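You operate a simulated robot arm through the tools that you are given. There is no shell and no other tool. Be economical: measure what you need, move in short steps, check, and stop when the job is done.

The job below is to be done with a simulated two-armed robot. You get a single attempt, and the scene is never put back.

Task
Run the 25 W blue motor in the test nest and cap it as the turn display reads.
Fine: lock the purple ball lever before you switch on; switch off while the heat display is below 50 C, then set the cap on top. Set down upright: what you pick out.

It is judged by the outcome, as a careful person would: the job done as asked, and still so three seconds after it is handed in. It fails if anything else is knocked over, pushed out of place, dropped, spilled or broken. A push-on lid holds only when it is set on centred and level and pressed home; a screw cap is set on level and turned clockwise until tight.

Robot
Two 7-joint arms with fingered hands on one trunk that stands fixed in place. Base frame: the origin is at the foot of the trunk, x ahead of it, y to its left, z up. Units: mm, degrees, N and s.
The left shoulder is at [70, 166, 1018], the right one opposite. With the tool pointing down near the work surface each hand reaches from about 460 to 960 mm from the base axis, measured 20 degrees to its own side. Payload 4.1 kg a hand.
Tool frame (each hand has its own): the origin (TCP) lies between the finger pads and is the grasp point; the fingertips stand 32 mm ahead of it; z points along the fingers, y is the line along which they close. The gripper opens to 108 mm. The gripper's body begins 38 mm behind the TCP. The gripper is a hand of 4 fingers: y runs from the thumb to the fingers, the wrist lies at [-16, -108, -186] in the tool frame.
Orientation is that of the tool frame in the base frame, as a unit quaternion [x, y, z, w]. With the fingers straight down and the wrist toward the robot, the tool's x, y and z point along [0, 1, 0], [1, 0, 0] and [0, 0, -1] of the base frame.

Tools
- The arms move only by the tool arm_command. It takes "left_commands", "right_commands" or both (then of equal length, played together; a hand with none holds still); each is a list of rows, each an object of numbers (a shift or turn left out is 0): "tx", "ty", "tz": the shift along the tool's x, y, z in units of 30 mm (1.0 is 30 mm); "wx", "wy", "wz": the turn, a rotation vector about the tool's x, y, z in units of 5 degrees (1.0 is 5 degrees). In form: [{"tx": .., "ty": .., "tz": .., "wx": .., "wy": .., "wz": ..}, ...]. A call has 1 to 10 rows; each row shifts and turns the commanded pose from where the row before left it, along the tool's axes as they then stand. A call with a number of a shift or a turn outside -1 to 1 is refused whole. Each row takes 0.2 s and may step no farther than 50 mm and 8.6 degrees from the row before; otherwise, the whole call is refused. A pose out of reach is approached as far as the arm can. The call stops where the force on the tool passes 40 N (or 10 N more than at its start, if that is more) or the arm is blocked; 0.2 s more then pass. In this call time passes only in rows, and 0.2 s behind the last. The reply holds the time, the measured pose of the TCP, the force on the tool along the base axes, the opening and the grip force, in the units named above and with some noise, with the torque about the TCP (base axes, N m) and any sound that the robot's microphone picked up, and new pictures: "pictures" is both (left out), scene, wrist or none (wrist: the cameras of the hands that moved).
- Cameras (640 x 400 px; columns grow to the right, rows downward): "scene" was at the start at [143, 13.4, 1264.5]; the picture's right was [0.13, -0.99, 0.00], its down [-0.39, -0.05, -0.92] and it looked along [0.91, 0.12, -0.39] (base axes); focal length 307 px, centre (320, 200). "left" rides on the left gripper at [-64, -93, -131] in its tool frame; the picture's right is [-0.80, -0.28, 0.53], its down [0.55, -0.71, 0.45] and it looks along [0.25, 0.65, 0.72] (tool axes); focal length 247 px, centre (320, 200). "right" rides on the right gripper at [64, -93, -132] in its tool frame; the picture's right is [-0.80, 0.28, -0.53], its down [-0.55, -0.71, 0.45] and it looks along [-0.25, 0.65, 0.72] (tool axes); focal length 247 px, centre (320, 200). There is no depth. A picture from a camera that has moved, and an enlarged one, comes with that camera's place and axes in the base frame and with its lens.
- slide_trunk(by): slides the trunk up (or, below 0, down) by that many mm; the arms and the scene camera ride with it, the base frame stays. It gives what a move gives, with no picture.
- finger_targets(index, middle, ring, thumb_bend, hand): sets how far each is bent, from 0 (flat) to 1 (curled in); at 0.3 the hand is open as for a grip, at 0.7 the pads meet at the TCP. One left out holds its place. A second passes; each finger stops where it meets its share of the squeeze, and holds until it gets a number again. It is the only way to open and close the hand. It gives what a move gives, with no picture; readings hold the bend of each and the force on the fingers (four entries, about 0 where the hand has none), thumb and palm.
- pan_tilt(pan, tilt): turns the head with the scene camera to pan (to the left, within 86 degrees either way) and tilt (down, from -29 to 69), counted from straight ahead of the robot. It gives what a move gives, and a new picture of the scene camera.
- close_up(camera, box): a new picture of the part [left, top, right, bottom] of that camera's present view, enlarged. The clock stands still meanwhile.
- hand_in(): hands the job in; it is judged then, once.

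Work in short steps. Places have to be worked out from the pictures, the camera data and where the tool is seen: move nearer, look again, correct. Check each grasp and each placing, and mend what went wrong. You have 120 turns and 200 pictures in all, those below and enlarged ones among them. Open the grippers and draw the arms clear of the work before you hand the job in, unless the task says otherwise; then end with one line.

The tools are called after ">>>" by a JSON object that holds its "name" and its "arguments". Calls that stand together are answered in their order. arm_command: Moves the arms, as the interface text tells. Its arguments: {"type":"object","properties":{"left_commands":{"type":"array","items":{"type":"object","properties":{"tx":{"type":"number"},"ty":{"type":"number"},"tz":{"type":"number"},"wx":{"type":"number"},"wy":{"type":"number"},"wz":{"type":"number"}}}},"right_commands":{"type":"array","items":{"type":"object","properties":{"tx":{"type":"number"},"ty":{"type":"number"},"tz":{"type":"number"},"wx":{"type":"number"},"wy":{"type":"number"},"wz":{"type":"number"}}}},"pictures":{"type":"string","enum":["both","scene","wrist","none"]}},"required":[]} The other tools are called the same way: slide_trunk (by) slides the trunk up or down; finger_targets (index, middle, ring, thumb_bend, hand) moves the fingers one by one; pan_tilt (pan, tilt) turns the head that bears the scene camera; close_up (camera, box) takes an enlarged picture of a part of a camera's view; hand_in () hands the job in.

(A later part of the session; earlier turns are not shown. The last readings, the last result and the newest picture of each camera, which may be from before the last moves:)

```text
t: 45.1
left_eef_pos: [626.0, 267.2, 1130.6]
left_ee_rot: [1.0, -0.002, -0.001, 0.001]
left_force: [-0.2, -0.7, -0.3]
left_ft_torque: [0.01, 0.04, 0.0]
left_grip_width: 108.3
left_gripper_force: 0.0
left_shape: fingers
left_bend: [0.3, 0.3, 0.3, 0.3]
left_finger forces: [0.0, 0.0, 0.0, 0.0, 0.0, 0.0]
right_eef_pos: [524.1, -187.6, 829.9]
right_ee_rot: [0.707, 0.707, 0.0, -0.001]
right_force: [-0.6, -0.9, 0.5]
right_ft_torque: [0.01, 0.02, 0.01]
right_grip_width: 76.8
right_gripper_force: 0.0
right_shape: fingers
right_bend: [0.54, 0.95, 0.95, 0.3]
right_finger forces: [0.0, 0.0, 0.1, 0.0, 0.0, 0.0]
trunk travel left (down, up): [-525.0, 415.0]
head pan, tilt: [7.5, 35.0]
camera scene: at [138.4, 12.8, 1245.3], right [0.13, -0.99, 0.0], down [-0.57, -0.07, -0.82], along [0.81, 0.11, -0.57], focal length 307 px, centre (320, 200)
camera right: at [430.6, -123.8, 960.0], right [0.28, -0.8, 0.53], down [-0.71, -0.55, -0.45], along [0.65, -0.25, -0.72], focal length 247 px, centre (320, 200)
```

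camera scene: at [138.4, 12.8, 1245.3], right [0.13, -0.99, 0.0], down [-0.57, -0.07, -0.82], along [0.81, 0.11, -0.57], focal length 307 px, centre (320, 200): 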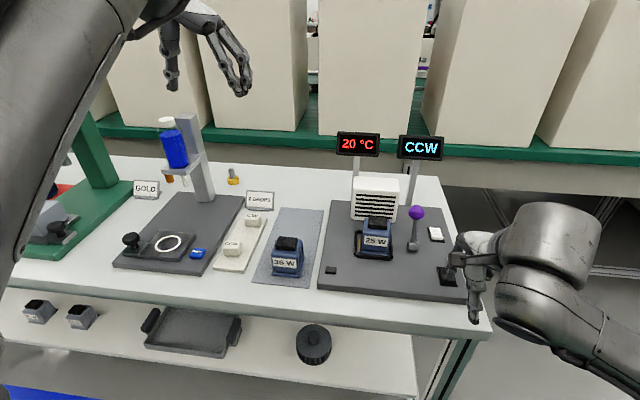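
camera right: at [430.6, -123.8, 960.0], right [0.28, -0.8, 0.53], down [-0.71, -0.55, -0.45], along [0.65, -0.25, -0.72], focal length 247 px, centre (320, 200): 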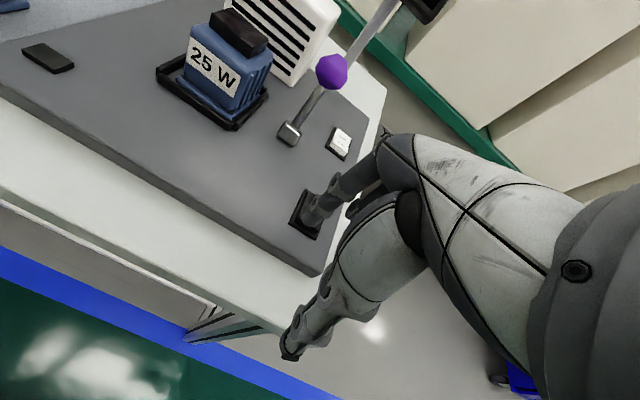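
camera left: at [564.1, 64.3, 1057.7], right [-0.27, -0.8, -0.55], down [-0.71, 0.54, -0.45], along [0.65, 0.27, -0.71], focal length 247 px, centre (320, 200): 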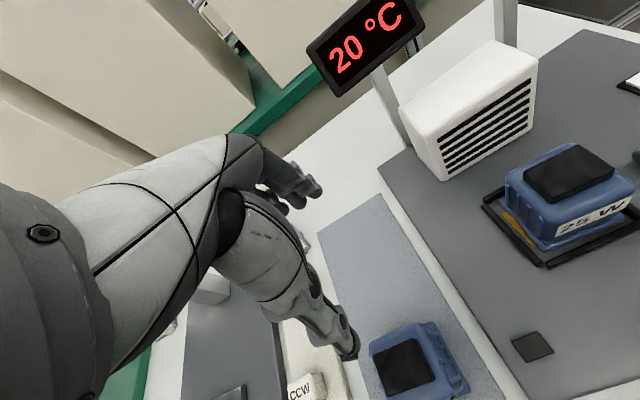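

No contact yet; both displays are visible. Continue down in 3 mm steps.

>>> {"name": "arm_command", "arguments": {"right_commands": [{"tz": 0.1}, {"tz": 0.1}, {"tz": 0.1}], "pictures": "scene"}}

>>> {"name": "close_up", "arguments": {"camera": "right", "box": [260, 150, 380, 270]}}

```text
t: 45.9
left_eef_pos: [626.0, 267.2, 1129.7]
left_ee_rot: [1.0, -0.001, -0.001, 0.001]
left_force: [-0.7, 1.3, -1.0]
left_ft_torque: [0.01, 0.0, -0.01]
left_grip_width: 108.2
left_gripper_force: 0.1
left_shape: fingers
left_bend: [0.3, 0.3, 0.3, 0.3]
left_finger forces: [0.1, 0.0, 0.1, 0.0, 0.1, 0.0]
right_eef_pos: [524.1, -188.7, 821.0]
right_ee_rot: [0.707, 0.708, 0.0, 0.0]
right_force: [0.4, 0.0, -0.2]
right_ft_torque: [0.0, 0.02, -0.03]
right_grip_width: 76.8
right_gripper_force: 0.1
right_shape: fingers
right_bend: [0.54, 0.95, 0.95, 0.3]
right_finger forces: [0.0, 0.0, 0.1, 0.0, 0.0, 0.1]
trunk travel left (down, up): [-525.0, 415.0]
head pan, tilt: [7.5, 35.0]
camera scene: at [138.4, 12.8, 1245.3], right [0.13, -0.99, 0.0], down [-0.57, -0.07, -0.82], along [0.81, 0.11, -0.57], focal length 307 px, centre (320, 200)
```

scene: 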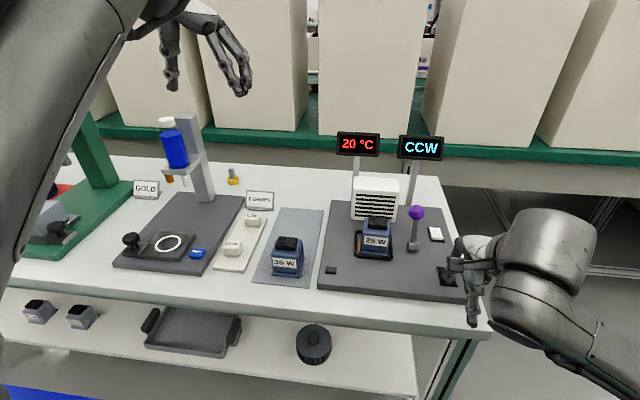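

```text
3.33 times, centred on (320, 210) of right
camera zoom: at [430.5, -123.6, 951.3], right [0.28, -0.8, 0.53], down [-0.7, -0.55, -0.45], along [0.65, -0.25, -0.72], focal length 823 px, centre (320, 167)
```

zoom: 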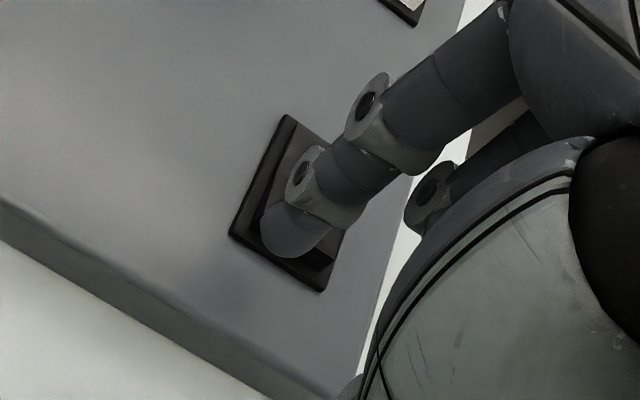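

The tip lies at the rocker's near edge, about 12–14 mm too close to me. I raise slightly and move +14 mm in x.

>>> {"name": "arm_command", "arguments": {"right_commands": [{"tz": -0.4}, {"ty": 0.45}, {}], "pictures": "none"}}

>>> {"name": "close_up", "arguments": {"camera": "right", "box": [240, 150, 360, 270]}}

>>> {"name": "close_up", "arguments": {"camera": "scene", "box": [425, 230, 505, 300]}}

```text
t: 46.7
left_eef_pos: [625.9, 267.0, 1130.0]
left_ee_rot: [1.0, -0.002, -0.001, 0.001]
left_force: [-0.4, 0.3, 0.4]
left_ft_torque: [-0.02, 0.01, 0.01]
left_grip_width: 108.4
left_gripper_force: 0.1
left_shape: fingers
left_bend: [0.3, 0.3, 0.3, 0.3]
left_finger forces: [0.0, 0.0, 0.1, 0.1, 0.0, 0.0]
right_eef_pos: [536.9, -188.9, 832.3]
right_ee_rot: [0.706, 0.708, 0.0, -0.001]
right_force: [1.1, -0.5, -0.6]
right_ft_torque: [-0.02, -0.02, 0.01]
right_grip_width: 76.8
right_gripper_force: 0.0
right_shape: fingers
right_bend: [0.54, 0.95, 0.95, 0.3]
right_finger forces: [0.1, 0.0, 0.0, 0.1, 0.0, 0.0]
trunk travel left (down, up): [-525.0, 415.0]
head pan, tilt: [7.5, 35.0]
```

```text
3.33 times, centred on (300, 210) of right
camera zoom: at [443.3, -124.1, 963.5], right [0.28, -0.8, 0.53], down [-0.71, -0.55, -0.45], along [0.65, -0.25, -0.72], focal length 823 px, centre (387, 167)
```

zoom: 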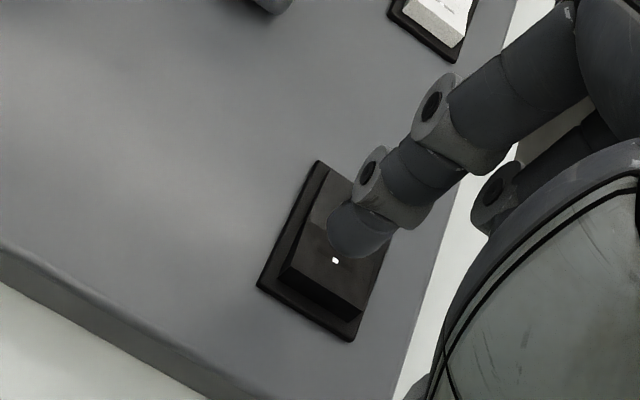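

```text
5.71 times, centred on (465, 265) of scene
camera zoom: at [138.1, 12.8, 1245.4], right [0.13, -0.99, 0.0], down [-0.57, -0.07, -0.82], along [0.81, 0.11, -0.57], focal length 1752 px, centre (-509, -171)
```

zoom: 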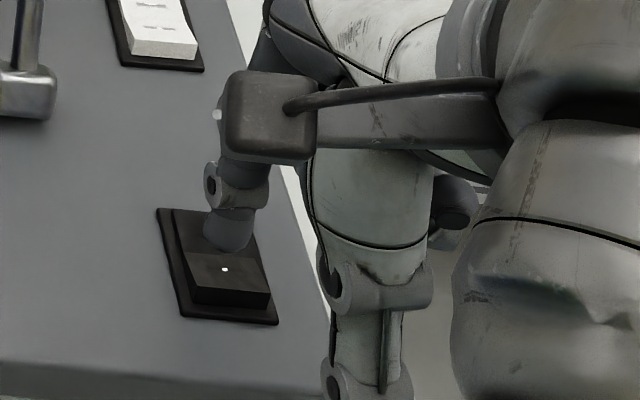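

Now the tip will land on the marked near half. Press in small steps.

>>> {"name": "arm_command", "arguments": {"right_commands": [{"tz": 0.12}, {"tz": 0.12}, {"tz": 0.1}], "pictures": "none"}}

>>> {"name": "close_up", "arguments": {"camera": "right", "box": [240, 150, 360, 270]}}

>>> {"name": "close_up", "arguments": {"camera": "scene", "box": [325, 120, 505, 300]}}

```text
t: 47.5
left_eef_pos: [626.2, 266.7, 1128.8]
left_ee_rot: [1.0, -0.001, 0.0, 0.001]
left_force: [-0.8, -0.3, -0.5]
left_ft_torque: [0.01, 0.03, 0.01]
left_grip_width: 108.2
left_gripper_force: 0.0
left_shape: fingers
left_bend: [0.3, 0.3, 0.3, 0.3]
left_finger forces: [0.1, 0.0, 0.0, 0.0, 0.0, 0.0]
right_eef_pos: [538.0, -189.4, 821.2]
right_ee_rot: [0.707, 0.708, -0.001, 0.001]
right_force: [0.9, 0.0, 0.2]
right_ft_torque: [0.01, 0.0, -0.02]
right_grip_width: 77.0
right_gripper_force: 0.1
right_shape: fingers
right_bend: [0.54, 0.95, 0.95, 0.3]
right_finger forces: [0.1, 0.0, 0.1, 0.1, 0.0, 0.1]
trunk travel left (down, up): [-525.0, 415.0]
head pan, tilt: [7.5, 35.0]
```

```text
3.33 times, centred on (300, 210) of right
camera zoom: at [443.9, -123.7, 953.0], right [0.28, -0.8, 0.53], down [-0.71, -0.55, -0.45], along [0.65, -0.25, -0.72], focal length 823 px, centre (387, 167)
```

zoom: 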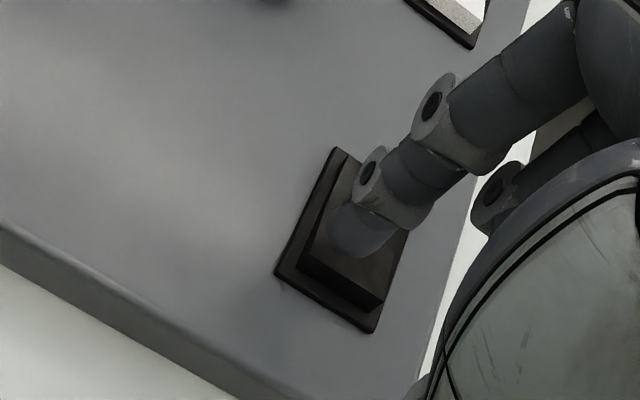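

```text
2.22 times, centred on (415, 210) of scene
camera zoom: at [138.5, 12.8, 1245.3], right [0.13, -0.99, 0.0], down [-0.57, -0.07, -0.82], along [0.81, 0.11, -0.57], focal length 681 px, centre (109, 178)
```

zoom: 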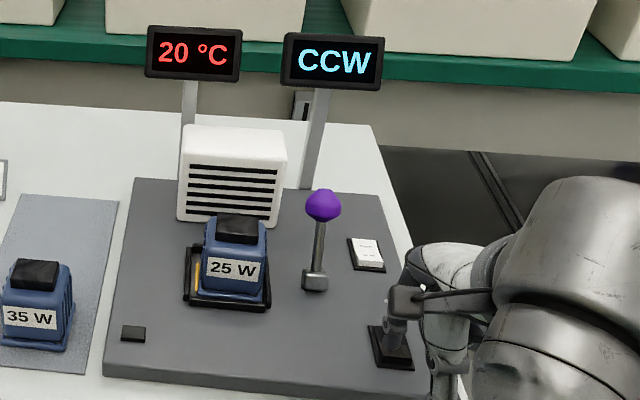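

Nearly touching. I press another 7 mm in steps.

>>> {"name": "arm_command", "arguments": {"right_commands": [{"tz": 0.08}, {"tz": 0.08}, {"tz": 0.08}], "pictures": "none"}}

>>> {"name": "close_up", "arguments": {"camera": "scene", "box": [325, 120, 505, 300]}}

```text
t: 48.3
left_eef_pos: [625.8, 266.1, 1129.2]
left_ee_rot: [1.0, -0.001, 0.0, 0.001]
left_force: [0.0, 0.1, 0.5]
left_ft_torque: [-0.01, 0.02, 0.03]
left_grip_width: 107.9
left_gripper_force: 0.0
left_shape: fingers
left_bend: [0.3, 0.3, 0.3, 0.3]
left_finger forces: [0.1, 0.1, 0.0, 0.0, 0.1, 0.0]
right_eef_pos: [537.7, -187.9, 814.7]
right_ee_rot: [0.707, 0.707, 0.0, 0.0]
right_force: [-1.1, 0.9, 1.4]
right_ft_torque: [0.01, -0.01, -0.02]
right_grip_width: 76.4
right_gripper_force: 0.2
right_shape: fingers
right_bend: [0.54, 0.95, 0.95, 0.3]
right_finger forces: [0.9, 0.0, 0.0, 0.0, 0.0, 0.0]
trunk travel left (down, up): [-525.0, 415.0]
head pan, tilt: [7.5, 35.0]
```

```text
2.22 times, centred on (415, 210) of scene
camera zoom: at [138.2, 12.8, 1245.4], right [0.13, -0.99, 0.0], down [-0.57, -0.07, -0.82], along [0.81, 0.11, -0.57], focal length 681 px, centre (109, 178)
```

zoom: 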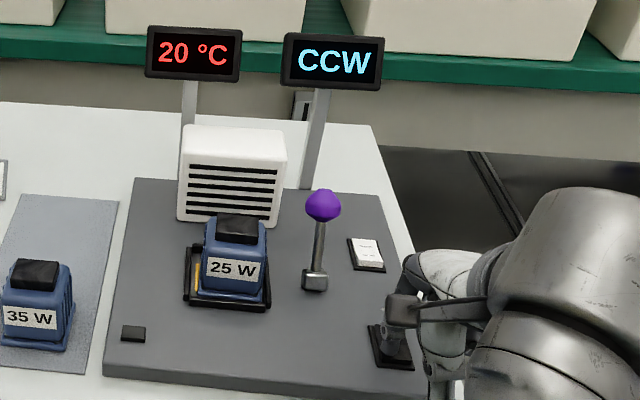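

Contact begins (index 0.9 N). I press a few more millimetres.

>>> {"name": "arm_command", "arguments": {"right_commands": [{"tz": 0.08}, {"tz": 0.08}], "pictures": "none"}}

>>> {"name": "close_up", "arguments": {"camera": "scene", "box": [325, 120, 505, 300]}}

```text
t: 48.9
left_eef_pos: [623.4, 266.9, 1130.9]
left_ee_rot: [1.0, -0.001, 0.0, 0.001]
left_force: [-0.6, 0.5, 1.0]
left_ft_torque: [0.0, 0.0, -0.02]
left_grip_width: 108.4
left_gripper_force: 0.1
left_shape: fingers
left_bend: [0.3, 0.3, 0.3, 0.3]
left_finger forces: [0.0, 0.0, 0.1, 0.1, 0.0, 0.0]
right_eef_pos: [536.7, -186.9, 814.0]
right_ee_rot: [0.707, 0.707, 0.003, 0.002]
right_force: [0.5, -0.9, 20.6]
right_ft_torque: [0.13, -0.73, -0.05]
right_grip_width: 77.0
right_gripper_force: 10.2
right_shape: fingers
right_bend: [0.54, 0.95, 0.95, 0.3]
right_finger forces: [21.3, 0.0, 0.0, 0.1, 0.1, 0.1]
trunk travel left (down, up): [-525.0, 415.0]
head pan, tilt: [7.5, 35.0]
```

```text
2.22 times, centred on (415, 210) of scene
camera zoom: at [136.1, 13.3, 1246.0], right [0.13, -0.99, 0.0], down [-0.57, -0.08, -0.82], along [0.81, 0.11, -0.57], focal length 681 px, centre (109, 178)
```

zoom: 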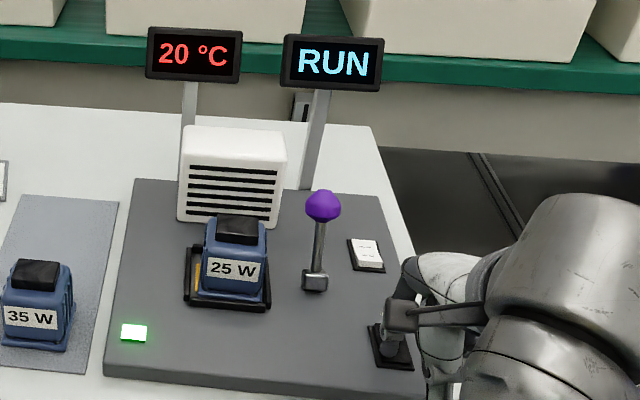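

It is running: green lamp, display RUN. I raise the finger and move it over the far half, ready to switch off.

>>> {"name": "arm_command", "arguments": {"right_commands": [{"tz": -0.6}, {"ty": 0.9}], "pictures": "none"}}

>>> {"name": "close_up", "arguments": {"camera": "scene", "box": [325, 120, 505, 300]}}

>>> {"name": "close_up", "arguments": {"camera": "right", "box": [240, 150, 360, 270]}}

```text
t: 49.5
left_eef_pos: [625.5, 266.3, 1128.6]
left_ee_rot: [1.0, -0.001, -0.001, 0.002]
left_force: [0.0, 0.0, -0.8]
left_ft_torque: [-0.01, -0.01, 0.0]
left_grip_width: 108.2
left_gripper_force: 0.0
left_shape: fingers
left_bend: [0.3, 0.3, 0.3, 0.3]
left_finger forces: [0.0, 0.1, 0.0, 0.0, 0.1, 0.1]
right_eef_pos: [565.1, -186.6, 827.4]
right_ee_rot: [0.706, 0.708, 0.0, -0.001]
right_force: [0.5, -0.7, -1.1]
right_ft_torque: [-0.03, 0.01, 0.06]
right_grip_width: 76.7
right_gripper_force: 0.0
right_shape: fingers
right_bend: [0.54, 0.95, 0.95, 0.3]
right_finger forces: [0.1, 0.0, 0.0, 0.0, 0.1, 0.0]
trunk travel left (down, up): [-525.0, 415.0]
head pan, tilt: [7.5, 35.0]
```

```text
2.22 times, centred on (415, 210) of scene
camera zoom: at [138.9, 13.0, 1245.2], right [0.13, -0.99, 0.0], down [-0.57, -0.08, -0.82], along [0.81, 0.11, -0.57], focal length 681 px, centre (109, 178)
```

zoom: 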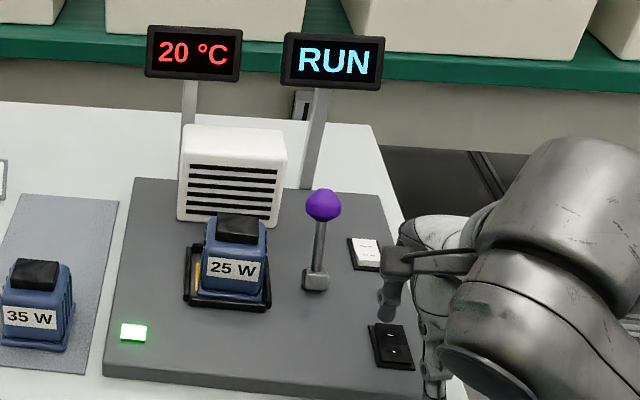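

```text
3.33 times, centred on (300, 210) of right
camera zoom: at [471.6, -123.0, 958.4], right [0.29, -0.8, 0.53], down [-0.71, -0.55, -0.45], along [0.65, -0.25, -0.72], focal length 823 px, centre (387, 167)
```

zoom: 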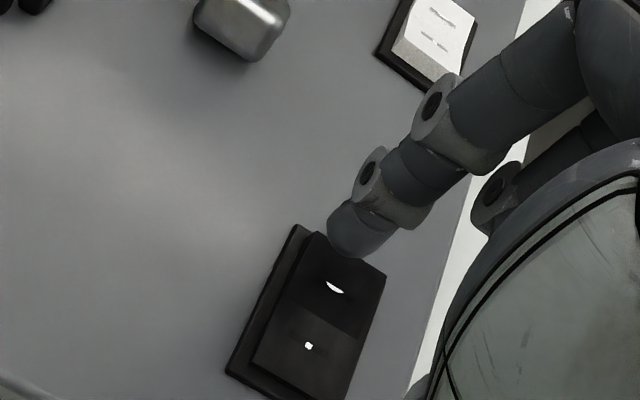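

Finger waits above the far half. I let short time pass and watch the displays.

>>> {"name": "arm_command", "arguments": {"right_commands": [{"tz": 0.1}, {"tz": 0.1}], "pictures": "none"}}

>>> {"name": "close_up", "arguments": {"camera": "scene", "box": [325, 120, 505, 300]}}

```text
t: 50.1
left_eef_pos: [626.2, 265.7, 1128.0]
left_ee_rot: [1.0, -0.002, -0.001, 0.0]
left_force: [0.5, 0.2, 0.3]
left_ft_torque: [0.0, -0.03, -0.01]
left_grip_width: 108.2
left_gripper_force: 0.0
left_shape: fingers
left_bend: [0.3, 0.3, 0.3, 0.3]
left_finger forces: [0.0, 0.1, 0.1, 0.0, 0.0, 0.0]
right_eef_pos: [565.6, -188.0, 821.6]
right_ee_rot: [0.707, 0.707, 0.0, 0.0]
right_force: [-0.6, 0.5, -0.8]
right_ft_torque: [-0.03, 0.02, 0.0]
right_grip_width: 77.3
right_gripper_force: 0.0
right_shape: fingers
right_bend: [0.54, 0.95, 0.95, 0.3]
right_finger forces: [0.0, 0.0, 0.0, 0.1, 0.0, 0.0]
trunk travel left (down, up): [-525.0, 415.0]
head pan, tilt: [7.5, 35.0]
```

```text
2.22 times, centred on (415, 210) of scene
camera zoom: at [138.4, 12.7, 1245.3], right [0.13, -0.99, 0.0], down [-0.57, -0.07, -0.82], along [0.81, 0.11, -0.57], focal length 681 px, centre (109, 178)
```

zoom: 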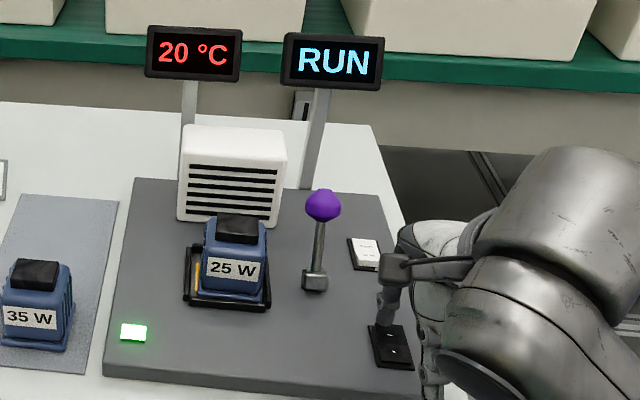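

Temperature still 20 °C. I wait 0.8 s more.

>>> {"name": "arm_command", "arguments": {"right_commands": [{}, {}, {}], "pictures": "none"}}

>>> {"name": "close_up", "arguments": {"camera": "scene", "box": [325, 120, 505, 300]}}

```text
t: 50.9
left_eef_pos: [625.6, 267.1, 1128.7]
left_ee_rot: [1.0, -0.002, -0.001, 0.001]
left_force: [-0.4, 0.5, 0.8]
left_ft_torque: [-0.01, 0.01, 0.0]
left_grip_width: 108.2
left_gripper_force: 0.1
left_shape: fingers
left_bend: [0.3, 0.3, 0.3, 0.3]
left_finger forces: [0.1, 0.1, 0.0, 0.0, 0.0, 0.1]
right_eef_pos: [565.2, -188.6, 822.5]
right_ee_rot: [0.707, 0.708, 0.0, 0.0]
right_force: [-0.2, 0.2, 0.8]
right_ft_torque: [0.04, 0.04, -0.01]
right_grip_width: 77.1
right_gripper_force: 0.1
right_shape: fingers
right_bend: [0.54, 0.95, 0.95, 0.3]
right_finger forces: [0.0, 0.0, 0.0, 0.0, 0.0, 0.0]
trunk travel left (down, up): [-525.0, 415.0]
head pan, tilt: [7.5, 35.0]
```

```text
2.22 times, centred on (415, 210) of scene
camera zoom: at [138.5, 12.8, 1245.3], right [0.13, -0.99, 0.0], down [-0.57, -0.08, -0.82], along [0.81, 0.11, -0.57], focal length 681 px, centre (109, 178)
```

zoom: 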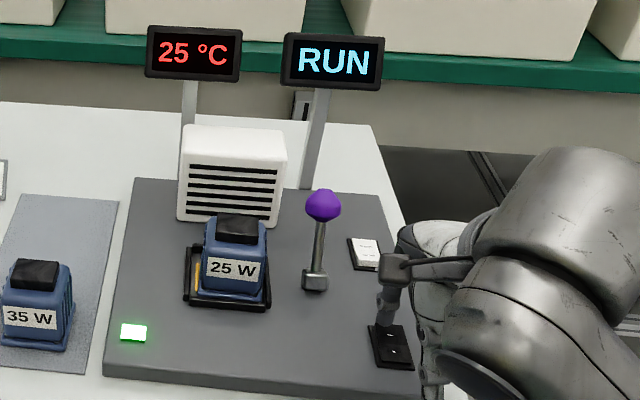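

25 °C, still RUN. I wait another second.

>>> {"name": "arm_command", "arguments": {"right_commands": [{}, {}, {}, {}], "pictures": "none"}}

>>> {"name": "close_up", "arguments": {"camera": "scene", "box": [325, 120, 505, 300]}}

```text
t: 51.9
left_eef_pos: [626.6, 266.1, 1130.1]
left_ee_rot: [1.0, -0.002, 0.0, 0.001]
left_force: [0.3, 0.3, -0.7]
left_ft_torque: [0.0, -0.01, 0.02]
left_grip_width: 108.6
left_gripper_force: 0.1
left_shape: fingers
left_bend: [0.3, 0.3, 0.3, 0.3]
left_finger forces: [0.1, 0.1, 0.0, 0.1, 0.0, 0.0]
right_eef_pos: [565.7, -187.8, 822.3]
right_ee_rot: [0.707, 0.707, 0.0, 0.001]
right_force: [0.1, -0.1, 0.6]
right_ft_torque: [-0.02, -0.01, 0.0]
right_grip_width: 77.2
right_gripper_force: 0.0
right_shape: fingers
right_bend: [0.54, 0.95, 0.95, 0.3]
right_finger forces: [0.0, 0.1, 0.0, 0.0, 0.0, 0.0]
trunk travel left (down, up): [-525.0, 415.0]
head pan, tilt: [7.5, 35.0]
```

```text
2.22 times, centred on (415, 210) of scene
camera zoom: at [138.4, 12.8, 1245.3], right [0.13, -0.99, 0.0], down [-0.57, -0.08, -0.82], along [0.81, 0.11, -0.57], focal length 681 px, centre (109, 178)
```

zoom: 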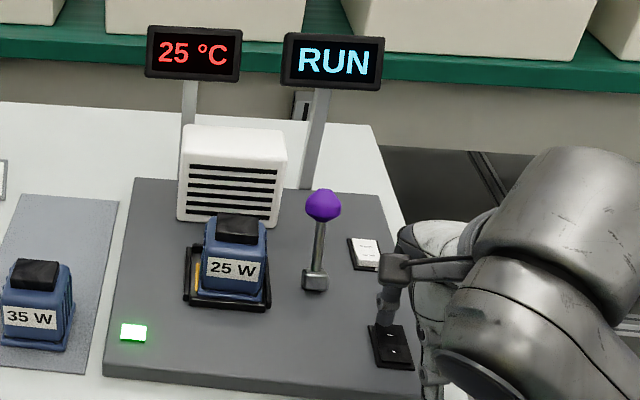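

>>> {"name": "arm_command", "arguments": {"right_commands": [{}, {}, {}, {}, {}], "pictures": "none"}}

>>> {"name": "close_up", "arguments": {"camera": "scene", "box": [325, 120, 505, 300]}}

```text
t: 53.1
left_eef_pos: [626.0, 267.7, 1130.0]
left_ee_rot: [1.0, -0.002, -0.001, 0.001]
left_force: [0.7, -0.4, -0.2]
left_ft_torque: [0.03, 0.0, -0.01]
left_grip_width: 108.0
left_gripper_force: 0.1
left_shape: fingers
left_bend: [0.3, 0.3, 0.3, 0.3]
left_finger forces: [0.0, 0.0, 0.0, 0.0, 0.0, 0.0]
right_eef_pos: [565.0, -187.5, 822.5]
right_ee_rot: [0.707, 0.707, 0.0, 0.0]
right_force: [-0.8, 0.8, -0.5]
right_ft_torque: [-0.03, 0.0, 0.03]
right_grip_width: 77.0
right_gripper_force: 0.1
right_shape: fingers
right_bend: [0.54, 0.95, 0.95, 0.3]
right_finger forces: [0.0, 0.1, 0.0, 0.0, 0.0, 0.0]
trunk travel left (down, up): [-525.0, 415.0]
head pan, tilt: [7.5, 35.0]
```

```text
2.22 times, centred on (415, 210) of scene
camera zoom: at [138.4, 12.8, 1245.3], right [0.13, -0.99, 0.0], down [-0.57, -0.08, -0.82], along [0.81, 0.11, -0.57], focal length 681 px, centre (109, 178)
```

zoom: 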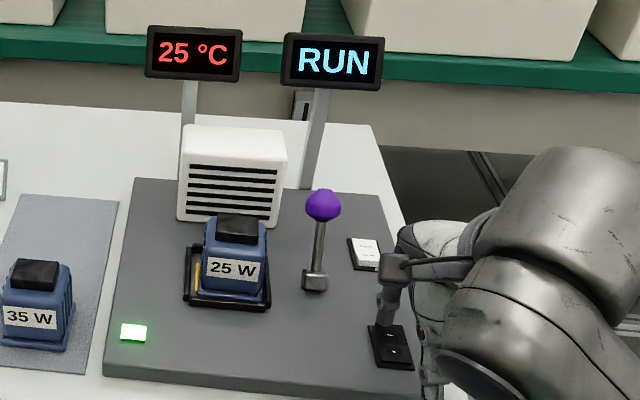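

25 °C still. I wait two seconds more (rate about 5 °C per 2–3 s, safely below 50).

>>> {"name": "arm_command", "arguments": {"right_commands": [{}, {}, {}, {}, {}, {}, {}, {}], "pictures": "none"}}

>>> {"name": "close_up", "arguments": {"camera": "scene", "box": [325, 120, 505, 300]}}

```text
t: 54.9
left_eef_pos: [626.7, 267.2, 1129.1]
left_ee_rot: [1.0, -0.003, -0.001, 0.001]
left_force: [0.1, 0.1, 0.3]
left_ft_torque: [0.01, -0.02, 0.01]
left_grip_width: 108.4
left_gripper_force: 0.1
left_shape: fingers
left_bend: [0.3, 0.3, 0.3, 0.3]
left_finger forces: [0.0, 0.0, 0.1, 0.1, 0.1, 0.0]
right_eef_pos: [564.8, -187.4, 821.3]
right_ee_rot: [0.707, 0.707, 0.0, 0.0]
right_force: [-0.1, -0.1, 0.4]
right_ft_torque: [0.0, -0.01, -0.03]
right_grip_width: 77.1
right_gripper_force: 0.1
right_shape: fingers
right_bend: [0.54, 0.95, 0.95, 0.3]
right_finger forces: [0.0, 0.1, 0.0, 0.0, 0.1, 0.0]
trunk travel left (down, up): [-525.0, 415.0]
head pan, tilt: [7.5, 35.0]
```

```text
2.22 times, centred on (415, 210) of scene
camera zoom: at [138.4, 12.8, 1245.3], right [0.13, -0.99, 0.0], down [-0.57, -0.08, -0.82], along [0.81, 0.11, -0.57], focal length 681 px, centre (109, 178)
```

zoom: 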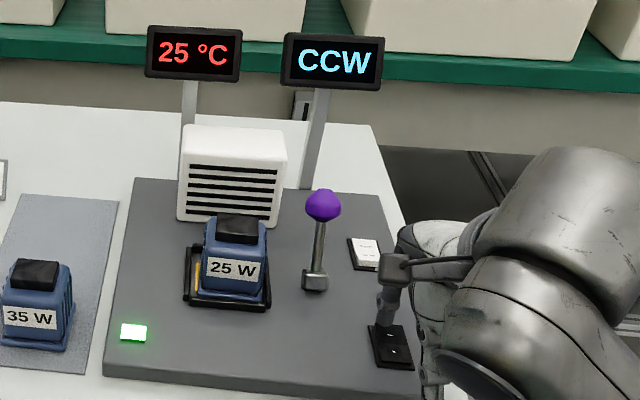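

The display now reads CCW after the run (25 °C). I switch off by pressing the far half.

>>> {"name": "arm_command", "arguments": {"right_commands": [{"tz": 0.12}, {"tz": 0.12}, {"tz": 0.1}, {"tz": 0.06}], "pictures": "none"}}

>>> {"name": "close_up", "arguments": {"camera": "scene", "box": [325, 120, 505, 300]}}

```text
t: 55.9
left_eef_pos: [623.7, 266.6, 1130.6]
left_ee_rot: [1.0, -0.002, 0.0, 0.001]
left_force: [0.6, -0.3, 0.5]
left_ft_torque: [0.02, -0.01, -0.04]
left_grip_width: 108.4
left_gripper_force: 0.0
left_shape: fingers
left_bend: [0.3, 0.3, 0.3, 0.3]
left_finger forces: [0.0, 0.0, 0.0, 0.0, 0.0, 0.1]
right_eef_pos: [563.6, -187.5, 813.0]
right_ee_rot: [0.707, 0.707, 0.002, 0.001]
right_force: [1.5, -0.3, 16.0]
right_ft_torque: [0.23, -0.52, -0.05]
right_grip_width: 77.3
right_gripper_force: 7.2
right_shape: fingers
right_bend: [0.54, 0.95, 0.95, 0.3]
right_finger forces: [15.1, 0.0, 0.0, 0.0, 0.0, 0.0]
trunk travel left (down, up): [-525.0, 415.0]
head pan, tilt: [7.5, 35.0]
```

```text
2.22 times, centred on (415, 210) of scene
camera zoom: at [136.8, 13.2, 1245.8], right [0.13, -0.99, 0.0], down [-0.57, -0.08, -0.82], along [0.81, 0.11, -0.57], focal length 681 px, centre (109, 178)
```

zoom: 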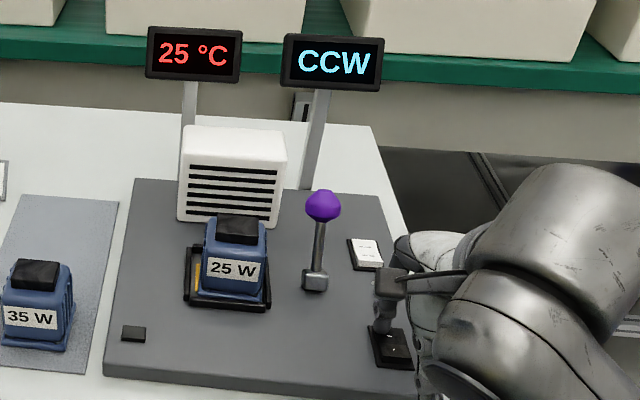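

The lamp is off at 25 °C. I retract the right hand and rotate the left hand back to yaw 0, watching its elbow.

>>> {"name": "arm_command", "arguments": {"right_commands": [{"tz": -0.9}, {"tz": -0.9}, {"tz": -0.9}, {"tz": -0.9, "tx": -0.5}, {"tz": -0.9, "tx": -0.9}, {"tz": -0.5, "tx": -0.9}, {"tx": -0.9}, {}, {}, {}], "left_commands": [{"wz": -1}, {"wz": -1}, {"wz": -1}, {"wz": -1}, {"wz": -1}, {"wz": -1}, {"wz": -1}, {"wz": -1}, {"wz": -1}, {"wz": -1}], "pictures": "none"}}

>>> {"name": "arm_command", "arguments": {"left_commands": [{"wz": -1}, {"wz": -1}, {"wz": -1}, {"wz": -1}, {"wz": -1}, {"wz": -1}, {"wz": -1}, {"wz": -1}], "pictures": "scene"}}

```text
t: 58.1
left_eef_pos: [625.7, 267.8, 1128.7]
left_ee_rot: [0.907, 0.421, -0.001, 0.0]
left_force: [-0.8, -0.4, -0.6]
left_ft_torque: [0.02, 0.01, 0.01]
left_grip_width: 107.9
left_gripper_force: 0.0
left_shape: fingers
left_bend: [0.3, 0.3, 0.3, 0.3]
left_finger forces: [0.0, 0.0, 0.0, 0.0, 0.0, 0.0]
right_eef_pos: [566.4, -283.9, 959.9]
right_ee_rot: [0.707, 0.707, 0.001, 0.0]
right_force: [0.2, 0.1, 0.3]
right_ft_torque: [0.03, 0.0, 0.0]
right_grip_width: 76.9
right_gripper_force: 0.1
right_shape: fingers
right_bend: [0.54, 0.95, 0.95, 0.3]
right_finger forces: [0.1, 0.0, 0.0, 0.0, 0.0, 0.0]
trunk travel left (down, up): [-525.0, 415.0]
head pan, tilt: [7.5, 35.0]
```

```text
t: 59.9
left_eef_pos: [626.2, 266.1, 1129.9]
left_ee_rot: [0.708, 0.706, -0.001, 0.001]
left_force: [-0.5, 0.0, 0.1]
left_ft_torque: [0.03, 0.03, -0.02]
left_grip_width: 108.2
left_gripper_force: 0.1
left_shape: fingers
left_bend: [0.3, 0.3, 0.3, 0.3]
left_finger forces: [0.0, 0.0, 0.0, 0.0, 0.1, 0.0]
right_eef_pos: [565.7, -283.7, 960.0]
right_ee_rot: [0.707, 0.707, 0.001, 0.0]
right_force: [-0.2, 0.2, -0.2]
right_ft_torque: [0.0, -0.01, 0.03]
right_grip_width: 76.7
right_gripper_force: 0.1
right_shape: fingers
right_bend: [0.54, 0.95, 0.95, 0.3]
right_finger forces: [0.0, 0.0, 0.0, 0.0, 0.0, 0.1]
trunk travel left (down, up): [-525.0, 415.0]
head pan, tilt: [7.5, 35.0]
camera scene: at [138.6, 12.6, 1245.3], right [0.13, -0.99, 0.0], down [-0.57, -0.07, -0.82], along [0.81, 0.11, -0.57], focal length 307 px, centre (320, 200)
```

scene: 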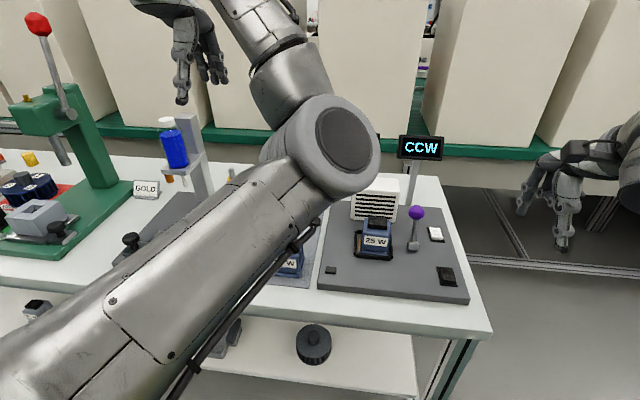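

At yaw 0 the elbow falls inward here, so I'll do the cap at yaw 90 (elbow out). Rotate back.

>>> {"name": "arm_command", "arguments": {"left_commands": [{"wz": 1}, {"wz": 1}, {"wz": 1}, {"wz": 1}, {"wz": 1}, {"wz": 1}, {"wz": 1}, {"wz": 1}, {"wz": 1}, {"wz": 1}], "pictures": "none"}}

>>> {"name": "arm_command", "arguments": {"left_commands": [{"wz": 1}, {"wz": 1}, {"wz": 1}, {"wz": 1}, {"wz": 1}, {"wz": 1}, {"wz": 1}, {"wz": 1}, {}], "pictures": "none"}}

>>> {"name": "arm_command", "arguments": {"left_commands": [{"tx": -0.2, "tz": 1}, {"tx": -0.2, "tz": 1}, {"tx": -0.2, "tz": 1}, {"tx": -0.2, "tz": 1}, {"tx": -0.1, "tz": 1}, {"tz": 0.7}, {}], "pictures": "both"}}

```text
t: 62.1
left_eef_pos: [626.7, 267.1, 1128.9]
left_ee_rot: [0.94, 0.34, -0.001, 0.0]
left_force: [-0.5, 0.1, 0.1]
left_ft_torque: [0.01, 0.0, -0.01]
left_grip_width: 108.5
left_gripper_force: 0.0
left_shape: fingers
left_bend: [0.3, 0.3, 0.3, 0.3]
left_finger forces: [0.1, 0.0, 0.1, 0.0, 0.0, 0.0]
right_eef_pos: [565.7, -283.1, 960.1]
right_ee_rot: [0.707, 0.707, 0.0, 0.0]
right_force: [0.1, 0.0, -0.2]
right_ft_torque: [0.0, 0.02, 0.01]
right_grip_width: 76.9
right_gripper_force: 0.0
right_shape: fingers
right_bend: [0.54, 0.95, 0.95, 0.3]
right_finger forces: [0.0, 0.0, 0.0, 0.0, 0.0, 0.0]
trunk travel left (down, up): [-525.0, 415.0]
head pan, tilt: [7.5, 35.0]
```

```text
t: 64.1
left_eef_pos: [626.0, 266.9, 1130.6]
left_ee_rot: [1.0, -0.002, -0.001, 0.001]
left_force: [-0.3, 0.4, -0.6]
left_ft_torque: [0.0, 0.01, 0.01]
left_grip_width: 108.3
left_gripper_force: 0.0
left_shape: fingers
left_bend: [0.3, 0.3, 0.3, 0.3]
left_finger forces: [0.0, 0.0, 0.0, 0.1, 0.0, 0.1]
right_eef_pos: [566.1, -283.6, 960.0]
right_ee_rot: [0.707, 0.707, 0.0, 0.0]
right_force: [0.3, 0.2, -0.2]
right_ft_torque: [0.0, 0.0, -0.03]
right_grip_width: 76.7
right_gripper_force: 0.0
right_shape: fingers
right_bend: [0.54, 0.95, 0.95, 0.3]
right_finger forces: [0.0, 0.0, 0.1, 0.0, 0.0, 0.0]
trunk travel left (down, up): [-525.0, 415.0]
head pan, tilt: [7.5, 35.0]
```

```text
t: 65.7
left_eef_pos: [598.5, 266.5, 957.5]
left_ee_rot: [1.0, -0.003, -0.001, 0.001]
left_force: [0.2, -0.9, -0.6]
left_ft_torque: [-0.02, 0.01, 0.0]
left_grip_width: 108.3
left_gripper_force: 0.0
left_shape: fingers
left_bend: [0.3, 0.3, 0.3, 0.3]
left_finger forces: [0.1, 0.0, 0.0, 0.0, 0.0, 0.1]
right_eef_pos: [565.1, -284.5, 960.8]
right_ee_rot: [0.707, 0.707, 0.001, -0.001]
right_force: [0.4, -0.2, 0.2]
right_ft_torque: [-0.05, 0.06, -0.02]
right_grip_width: 77.2
right_gripper_force: 0.1
right_shape: fingers
right_bend: [0.54, 0.95, 0.95, 0.3]
right_finger forces: [0.0, 0.0, 0.0, 0.0, 0.0, 0.0]
trunk travel left (down, up): [-525.0, 415.0]
head pan, tilt: [7.5, 35.0]
camera scene: at [138.1, 12.7, 1245.4], right [0.13, -0.99, 0.0], down [-0.57, -0.07, -0.82], along [0.81, 0.11, -0.57], focal length 307 px, centre (320, 200)
camera left: at [533.6, 361.0, 1088.6], right [-0.8, 0.29, -0.53], down [0.55, 0.7, -0.45], along [0.25, -0.65, -0.72], focal length 247 px, centre (320, 200)
```

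scene: 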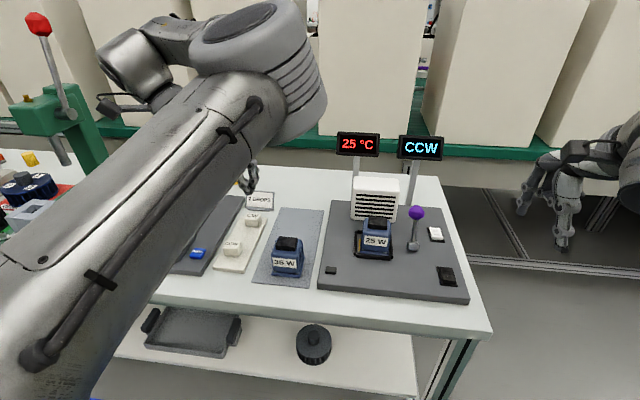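
left: 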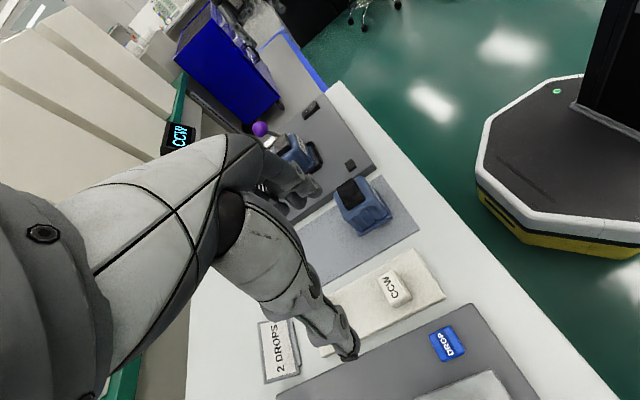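

The CCW cap is seen just where expected; zoom to measure it.

>>> {"name": "close_up", "arguments": {"camera": "left", "box": [330, 240, 470, 370]}}

>>> {"name": "close_up", "arguments": {"camera": "scene", "box": [200, 200, 270, 280]}}

```text
3.08 times, centred on (400, 305) of left
camera zoom: at [533.6, 361.0, 1088.6], right [-0.8, 0.29, -0.53], down [0.55, 0.7, -0.45], along [0.25, -0.65, -0.72], focal length 760 px, centre (74, -123)
```

zoom: 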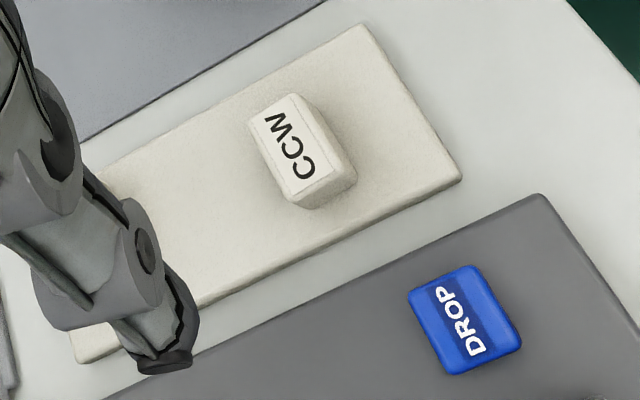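

```text
5.00 times, centred on (235, 240) of scene
camera zoom: at [138.1, 12.7, 1245.4], right [0.13, -0.99, 0.0], down [-0.57, -0.07, -0.82], along [0.81, 0.11, -0.57], focal length 1533 px, centre (745, 0)
```

zoom: 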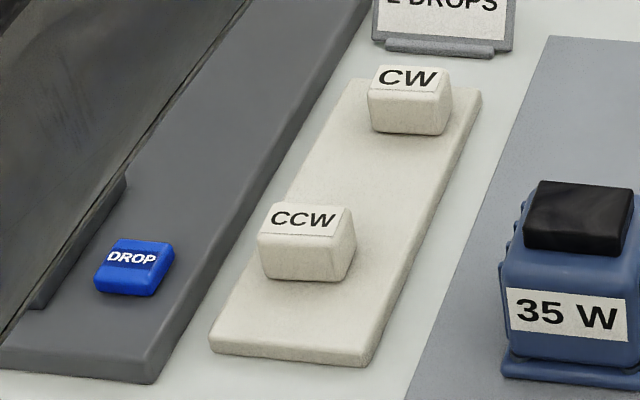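

The cap is about 23×36 mm, 25 mm tall, centred at (597, 266.5), top z≈787. I pre-shape the fingers and come down to check alignment.

>>> {"name": "finger_targets", "arguments": {"hand": "left", "index": 0.45, "middle": 0.45, "ring": 0.35, "thumb_bend": 0.5}}

>>> {"name": "arm_command", "arguments": {"left_commands": [{"tx": -0.22, "tz": 0.9}, {"tz": 0.9}, {"tz": 0.9}, {"tz": 0.8}, {}], "pictures": "wrist"}}

>>> {"name": "close_up", "arguments": {"camera": "left", "box": [240, 160, 440, 320]}}

```text
t: 66.7
left_eef_pos: [599.0, 266.1, 958.0]
left_ee_rot: [1.0, -0.001, -0.001, 0.001]
left_force: [0.4, -0.1, 0.6]
left_ft_torque: [0.01, 0.01, 0.01]
left_grip_width: 62.8
left_gripper_force: 0.0
left_shape: fingers
left_bend: [0.45, 0.45, 0.35, 0.5]
left_finger forces: [0.1, 0.2, 0.0, 0.1, 0.0, 0.0]
right_eef_pos: [566.2, -282.3, 961.1]
right_ee_rot: [0.708, 0.707, 0.001, 0.0]
right_force: [0.2, 0.1, -1.0]
right_ft_torque: [-0.02, -0.01, -0.01]
right_grip_width: 76.9
right_gripper_force: 0.0
right_shape: fingers
right_bend: [0.54, 0.95, 0.95, 0.3]
right_finger forces: [0.1, 0.0, 0.0, 0.0, 0.1, 0.1]
trunk travel left (down, up): [-525.0, 415.0]
head pan, tilt: [7.5, 35.0]
```

```text
t: 67.9
left_eef_pos: [591.1, 267.2, 853.4]
left_ee_rot: [1.0, -0.003, 0.0, 0.001]
left_force: [-0.1, 0.0, 0.8]
left_ft_torque: [0.0, -0.02, -0.02]
left_grip_width: 62.9
left_gripper_force: 0.0
left_shape: fingers
left_bend: [0.45, 0.45, 0.35, 0.5]
left_finger forces: [0.0, 0.1, 0.1, 0.0, 0.1, 0.0]
right_eef_pos: [564.6, -283.6, 960.5]
right_ee_rot: [0.706, 0.708, -0.001, 0.0]
right_force: [-0.5, 0.5, 0.3]
right_ft_torque: [0.04, -0.02, 0.01]
right_grip_width: 76.8
right_gripper_force: 0.0
right_shape: fingers
right_bend: [0.54, 0.95, 0.95, 0.3]
right_finger forces: [0.1, 0.0, 0.1, 0.0, 0.0, 0.0]
trunk travel left (down, up): [-525.0, 415.0]
head pan, tilt: [7.5, 35.0]
camera left: at [526.0, 360.3, 984.3], right [-0.8, 0.29, -0.53], down [0.55, 0.7, -0.45], along [0.25, -0.65, -0.72], focal length 247 px, centre (320, 200)
```

left: 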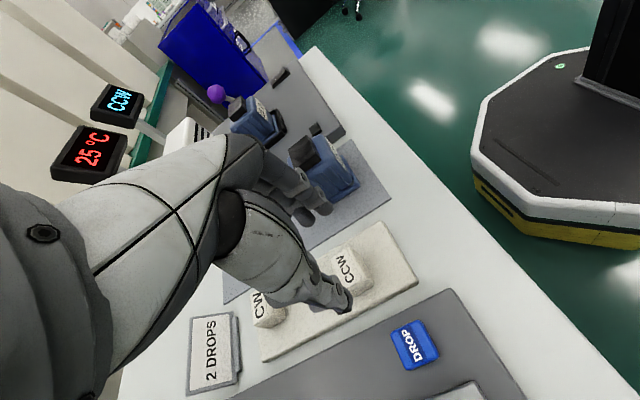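

```text
2.50 times, centred on (340, 240) of left
camera zoom: at [526.0, 360.3, 984.3], right [-0.8, 0.29, -0.53], down [0.55, 0.7, -0.45], along [0.25, -0.65, -0.72], focal length 617 px, centre (270, 100)
```

zoom: 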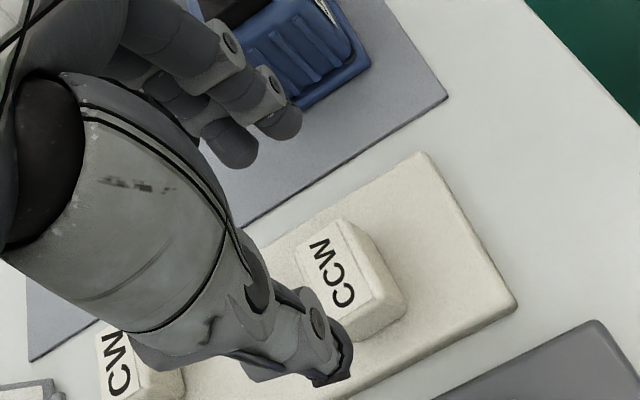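

Alignment is good. I lower to z≈806.

>>> {"name": "arm_command", "arguments": {"left_commands": [{"tz": 0.5}, {"tz": 0.5}, {"tz": 0.3}, {"tz": 0.25}, {}], "pictures": "none"}}

>>> {"name": "close_up", "arguments": {"camera": "left", "box": [240, 160, 440, 320]}}

>>> {"name": "close_up", "arguments": {"camera": "scene", "box": [190, 160, 310, 280]}}

```text
t: 69.1
left_eef_pos: [590.5, 266.4, 806.0]
left_ee_rot: [1.0, -0.002, -0.001, 0.001]
left_force: [0.0, -0.1, -0.4]
left_ft_torque: [-0.03, -0.02, 0.03]
left_grip_width: 62.8
left_gripper_force: 0.1
left_shape: fingers
left_bend: [0.45, 0.45, 0.35, 0.5]
left_finger forces: [0.0, 0.0, 0.0, 0.0, 0.0, 0.1]
right_eef_pos: [567.1, -282.1, 960.5]
right_ee_rot: [0.707, 0.707, 0.0, 0.0]
right_force: [-0.1, 0.9, 0.1]
right_ft_torque: [0.0, 0.01, 0.03]
right_grip_width: 77.2
right_gripper_force: 0.1
right_shape: fingers
right_bend: [0.54, 0.95, 0.95, 0.3]
right_finger forces: [0.0, 0.1, 0.0, 0.0, 0.0, 0.0]
trunk travel left (down, up): [-525.0, 415.0]
head pan, tilt: [7.5, 35.0]
```

```text
2.50 times, centred on (340, 240) of left
camera zoom: at [526.3, 360.5, 937.4], right [-0.8, 0.29, -0.53], down [0.55, 0.7, -0.45], along [0.24, -0.65, -0.72], focal length 617 px, centre (270, 100)
```

zoom: 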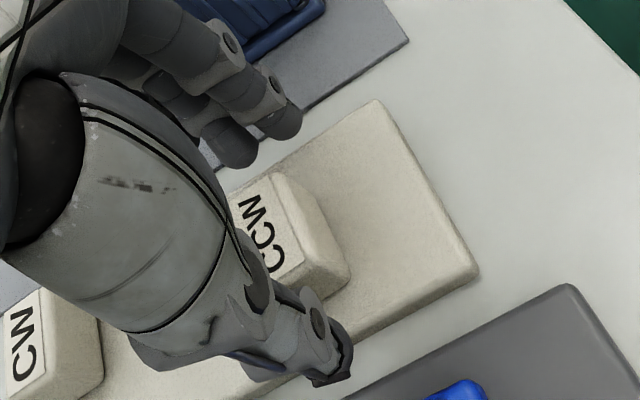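

```text
3.33 times, centred on (250, 220) of scene
camera zoom: at [138.3, 12.7, 1245.3], right [0.13, -0.99, 0.0], down [-0.57, -0.07, -0.82], along [0.81, 0.11, -0.57], focal length 1022 px, centre (553, 133)
```

zoom: 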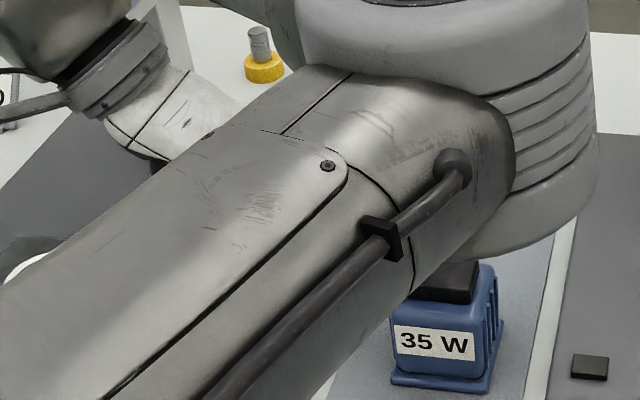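

Clear of contact. Close thumb, index and middle on the cap.

>>> {"name": "finger_targets", "arguments": {"hand": "left", "index": 0.7, "middle": 0.7, "thumb_bend": 0.7}}

>>> {"name": "close_up", "arguments": {"camera": "left", "box": [240, 160, 440, 320]}}

```text
t: 70.1
left_eef_pos: [590.9, 265.4, 807.1]
left_ee_rot: [1.0, -0.001, -0.001, 0.0]
left_force: [0.2, -0.7, 0.1]
left_ft_torque: [-0.03, -0.02, -0.02]
left_grip_width: 26.2
left_gripper_force: 11.5
left_shape: fingers
left_bend: [0.65, 0.62, 0.35, 0.61]
left_finger forces: [3.3, 9.1, 0.0, 0.0, 11.1, 0.0]
right_eef_pos: [566.0, -282.8, 960.0]
right_ee_rot: [0.707, 0.707, 0.0, 0.0]
right_force: [0.4, -0.8, -0.1]
right_ft_torque: [0.0, 0.0, -0.02]
right_grip_width: 76.8
right_gripper_force: 0.1
right_shape: fingers
right_bend: [0.54, 0.95, 0.95, 0.3]
right_finger forces: [0.0, 0.0, 0.1, 0.0, 0.1, 0.0]
trunk travel left (down, up): [-525.0, 415.0]
head pan, tilt: [7.5, 35.0]
```

```text
2.50 times, centred on (340, 240) of left
camera zoom: at [526.3, 360.5, 937.5], right [-0.8, 0.29, -0.53], down [0.55, 0.7, -0.45], along [0.25, -0.65, -0.72], focal length 617 px, centre (270, 100)
```

zoom: 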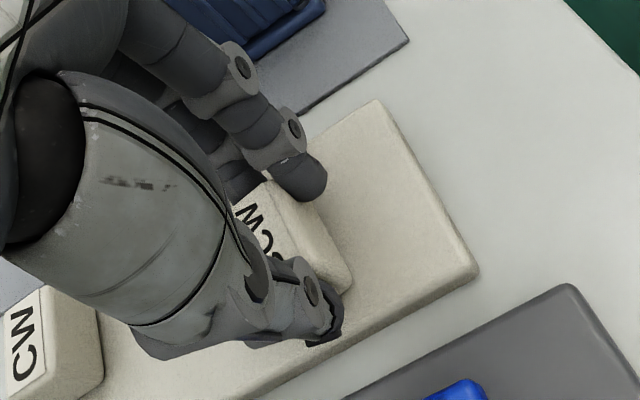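

Gripped (thumb vs index and middle). Lift 40 mm and check.

>>> {"name": "arm_command", "arguments": {"left_commands": [{"tz": -0.4}, {"tz": -0.5}, {"tz": -0.5}, {}], "pictures": "none"}}

>>> {"name": "close_up", "arguments": {"camera": "left", "box": [240, 160, 440, 320]}}

```text
t: 71.1
left_eef_pos: [591.3, 266.2, 850.1]
left_ee_rot: [1.0, -0.002, -0.001, 0.0]
left_force: [-0.6, -0.3, -0.1]
left_ft_torque: [0.0, 0.01, 0.0]
left_grip_width: 25.8
left_gripper_force: 11.3
left_shape: fingers
left_bend: [0.65, 0.62, 0.35, 0.61]
left_finger forces: [3.1, 8.6, 0.1, 0.1, 11.2, 0.0]
right_eef_pos: [565.5, -283.2, 960.3]
right_ee_rot: [0.707, 0.707, 0.0, 0.0]
right_force: [0.5, -1.0, 0.5]
right_ft_torque: [0.0, 0.0, 0.01]
right_grip_width: 77.2
right_gripper_force: 0.0
right_shape: fingers
right_bend: [0.54, 0.95, 0.95, 0.3]
right_finger forces: [0.1, 0.0, 0.0, 0.1, 0.1, 0.0]
trunk travel left (down, up): [-525.0, 415.0]
head pan, tilt: [7.5, 35.0]
```

```text
2.50 times, centred on (340, 240) of left
camera zoom: at [526.7, 361.0, 979.6], right [-0.8, 0.29, -0.53], down [0.55, 0.7, -0.45], along [0.24, -0.65, -0.72], focal length 617 px, centre (270, 100)
```

zoom: 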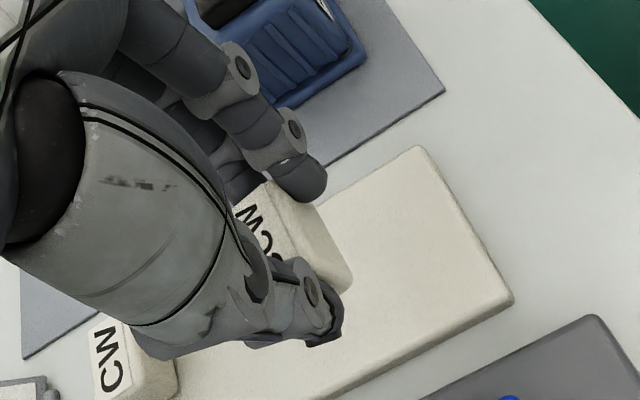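

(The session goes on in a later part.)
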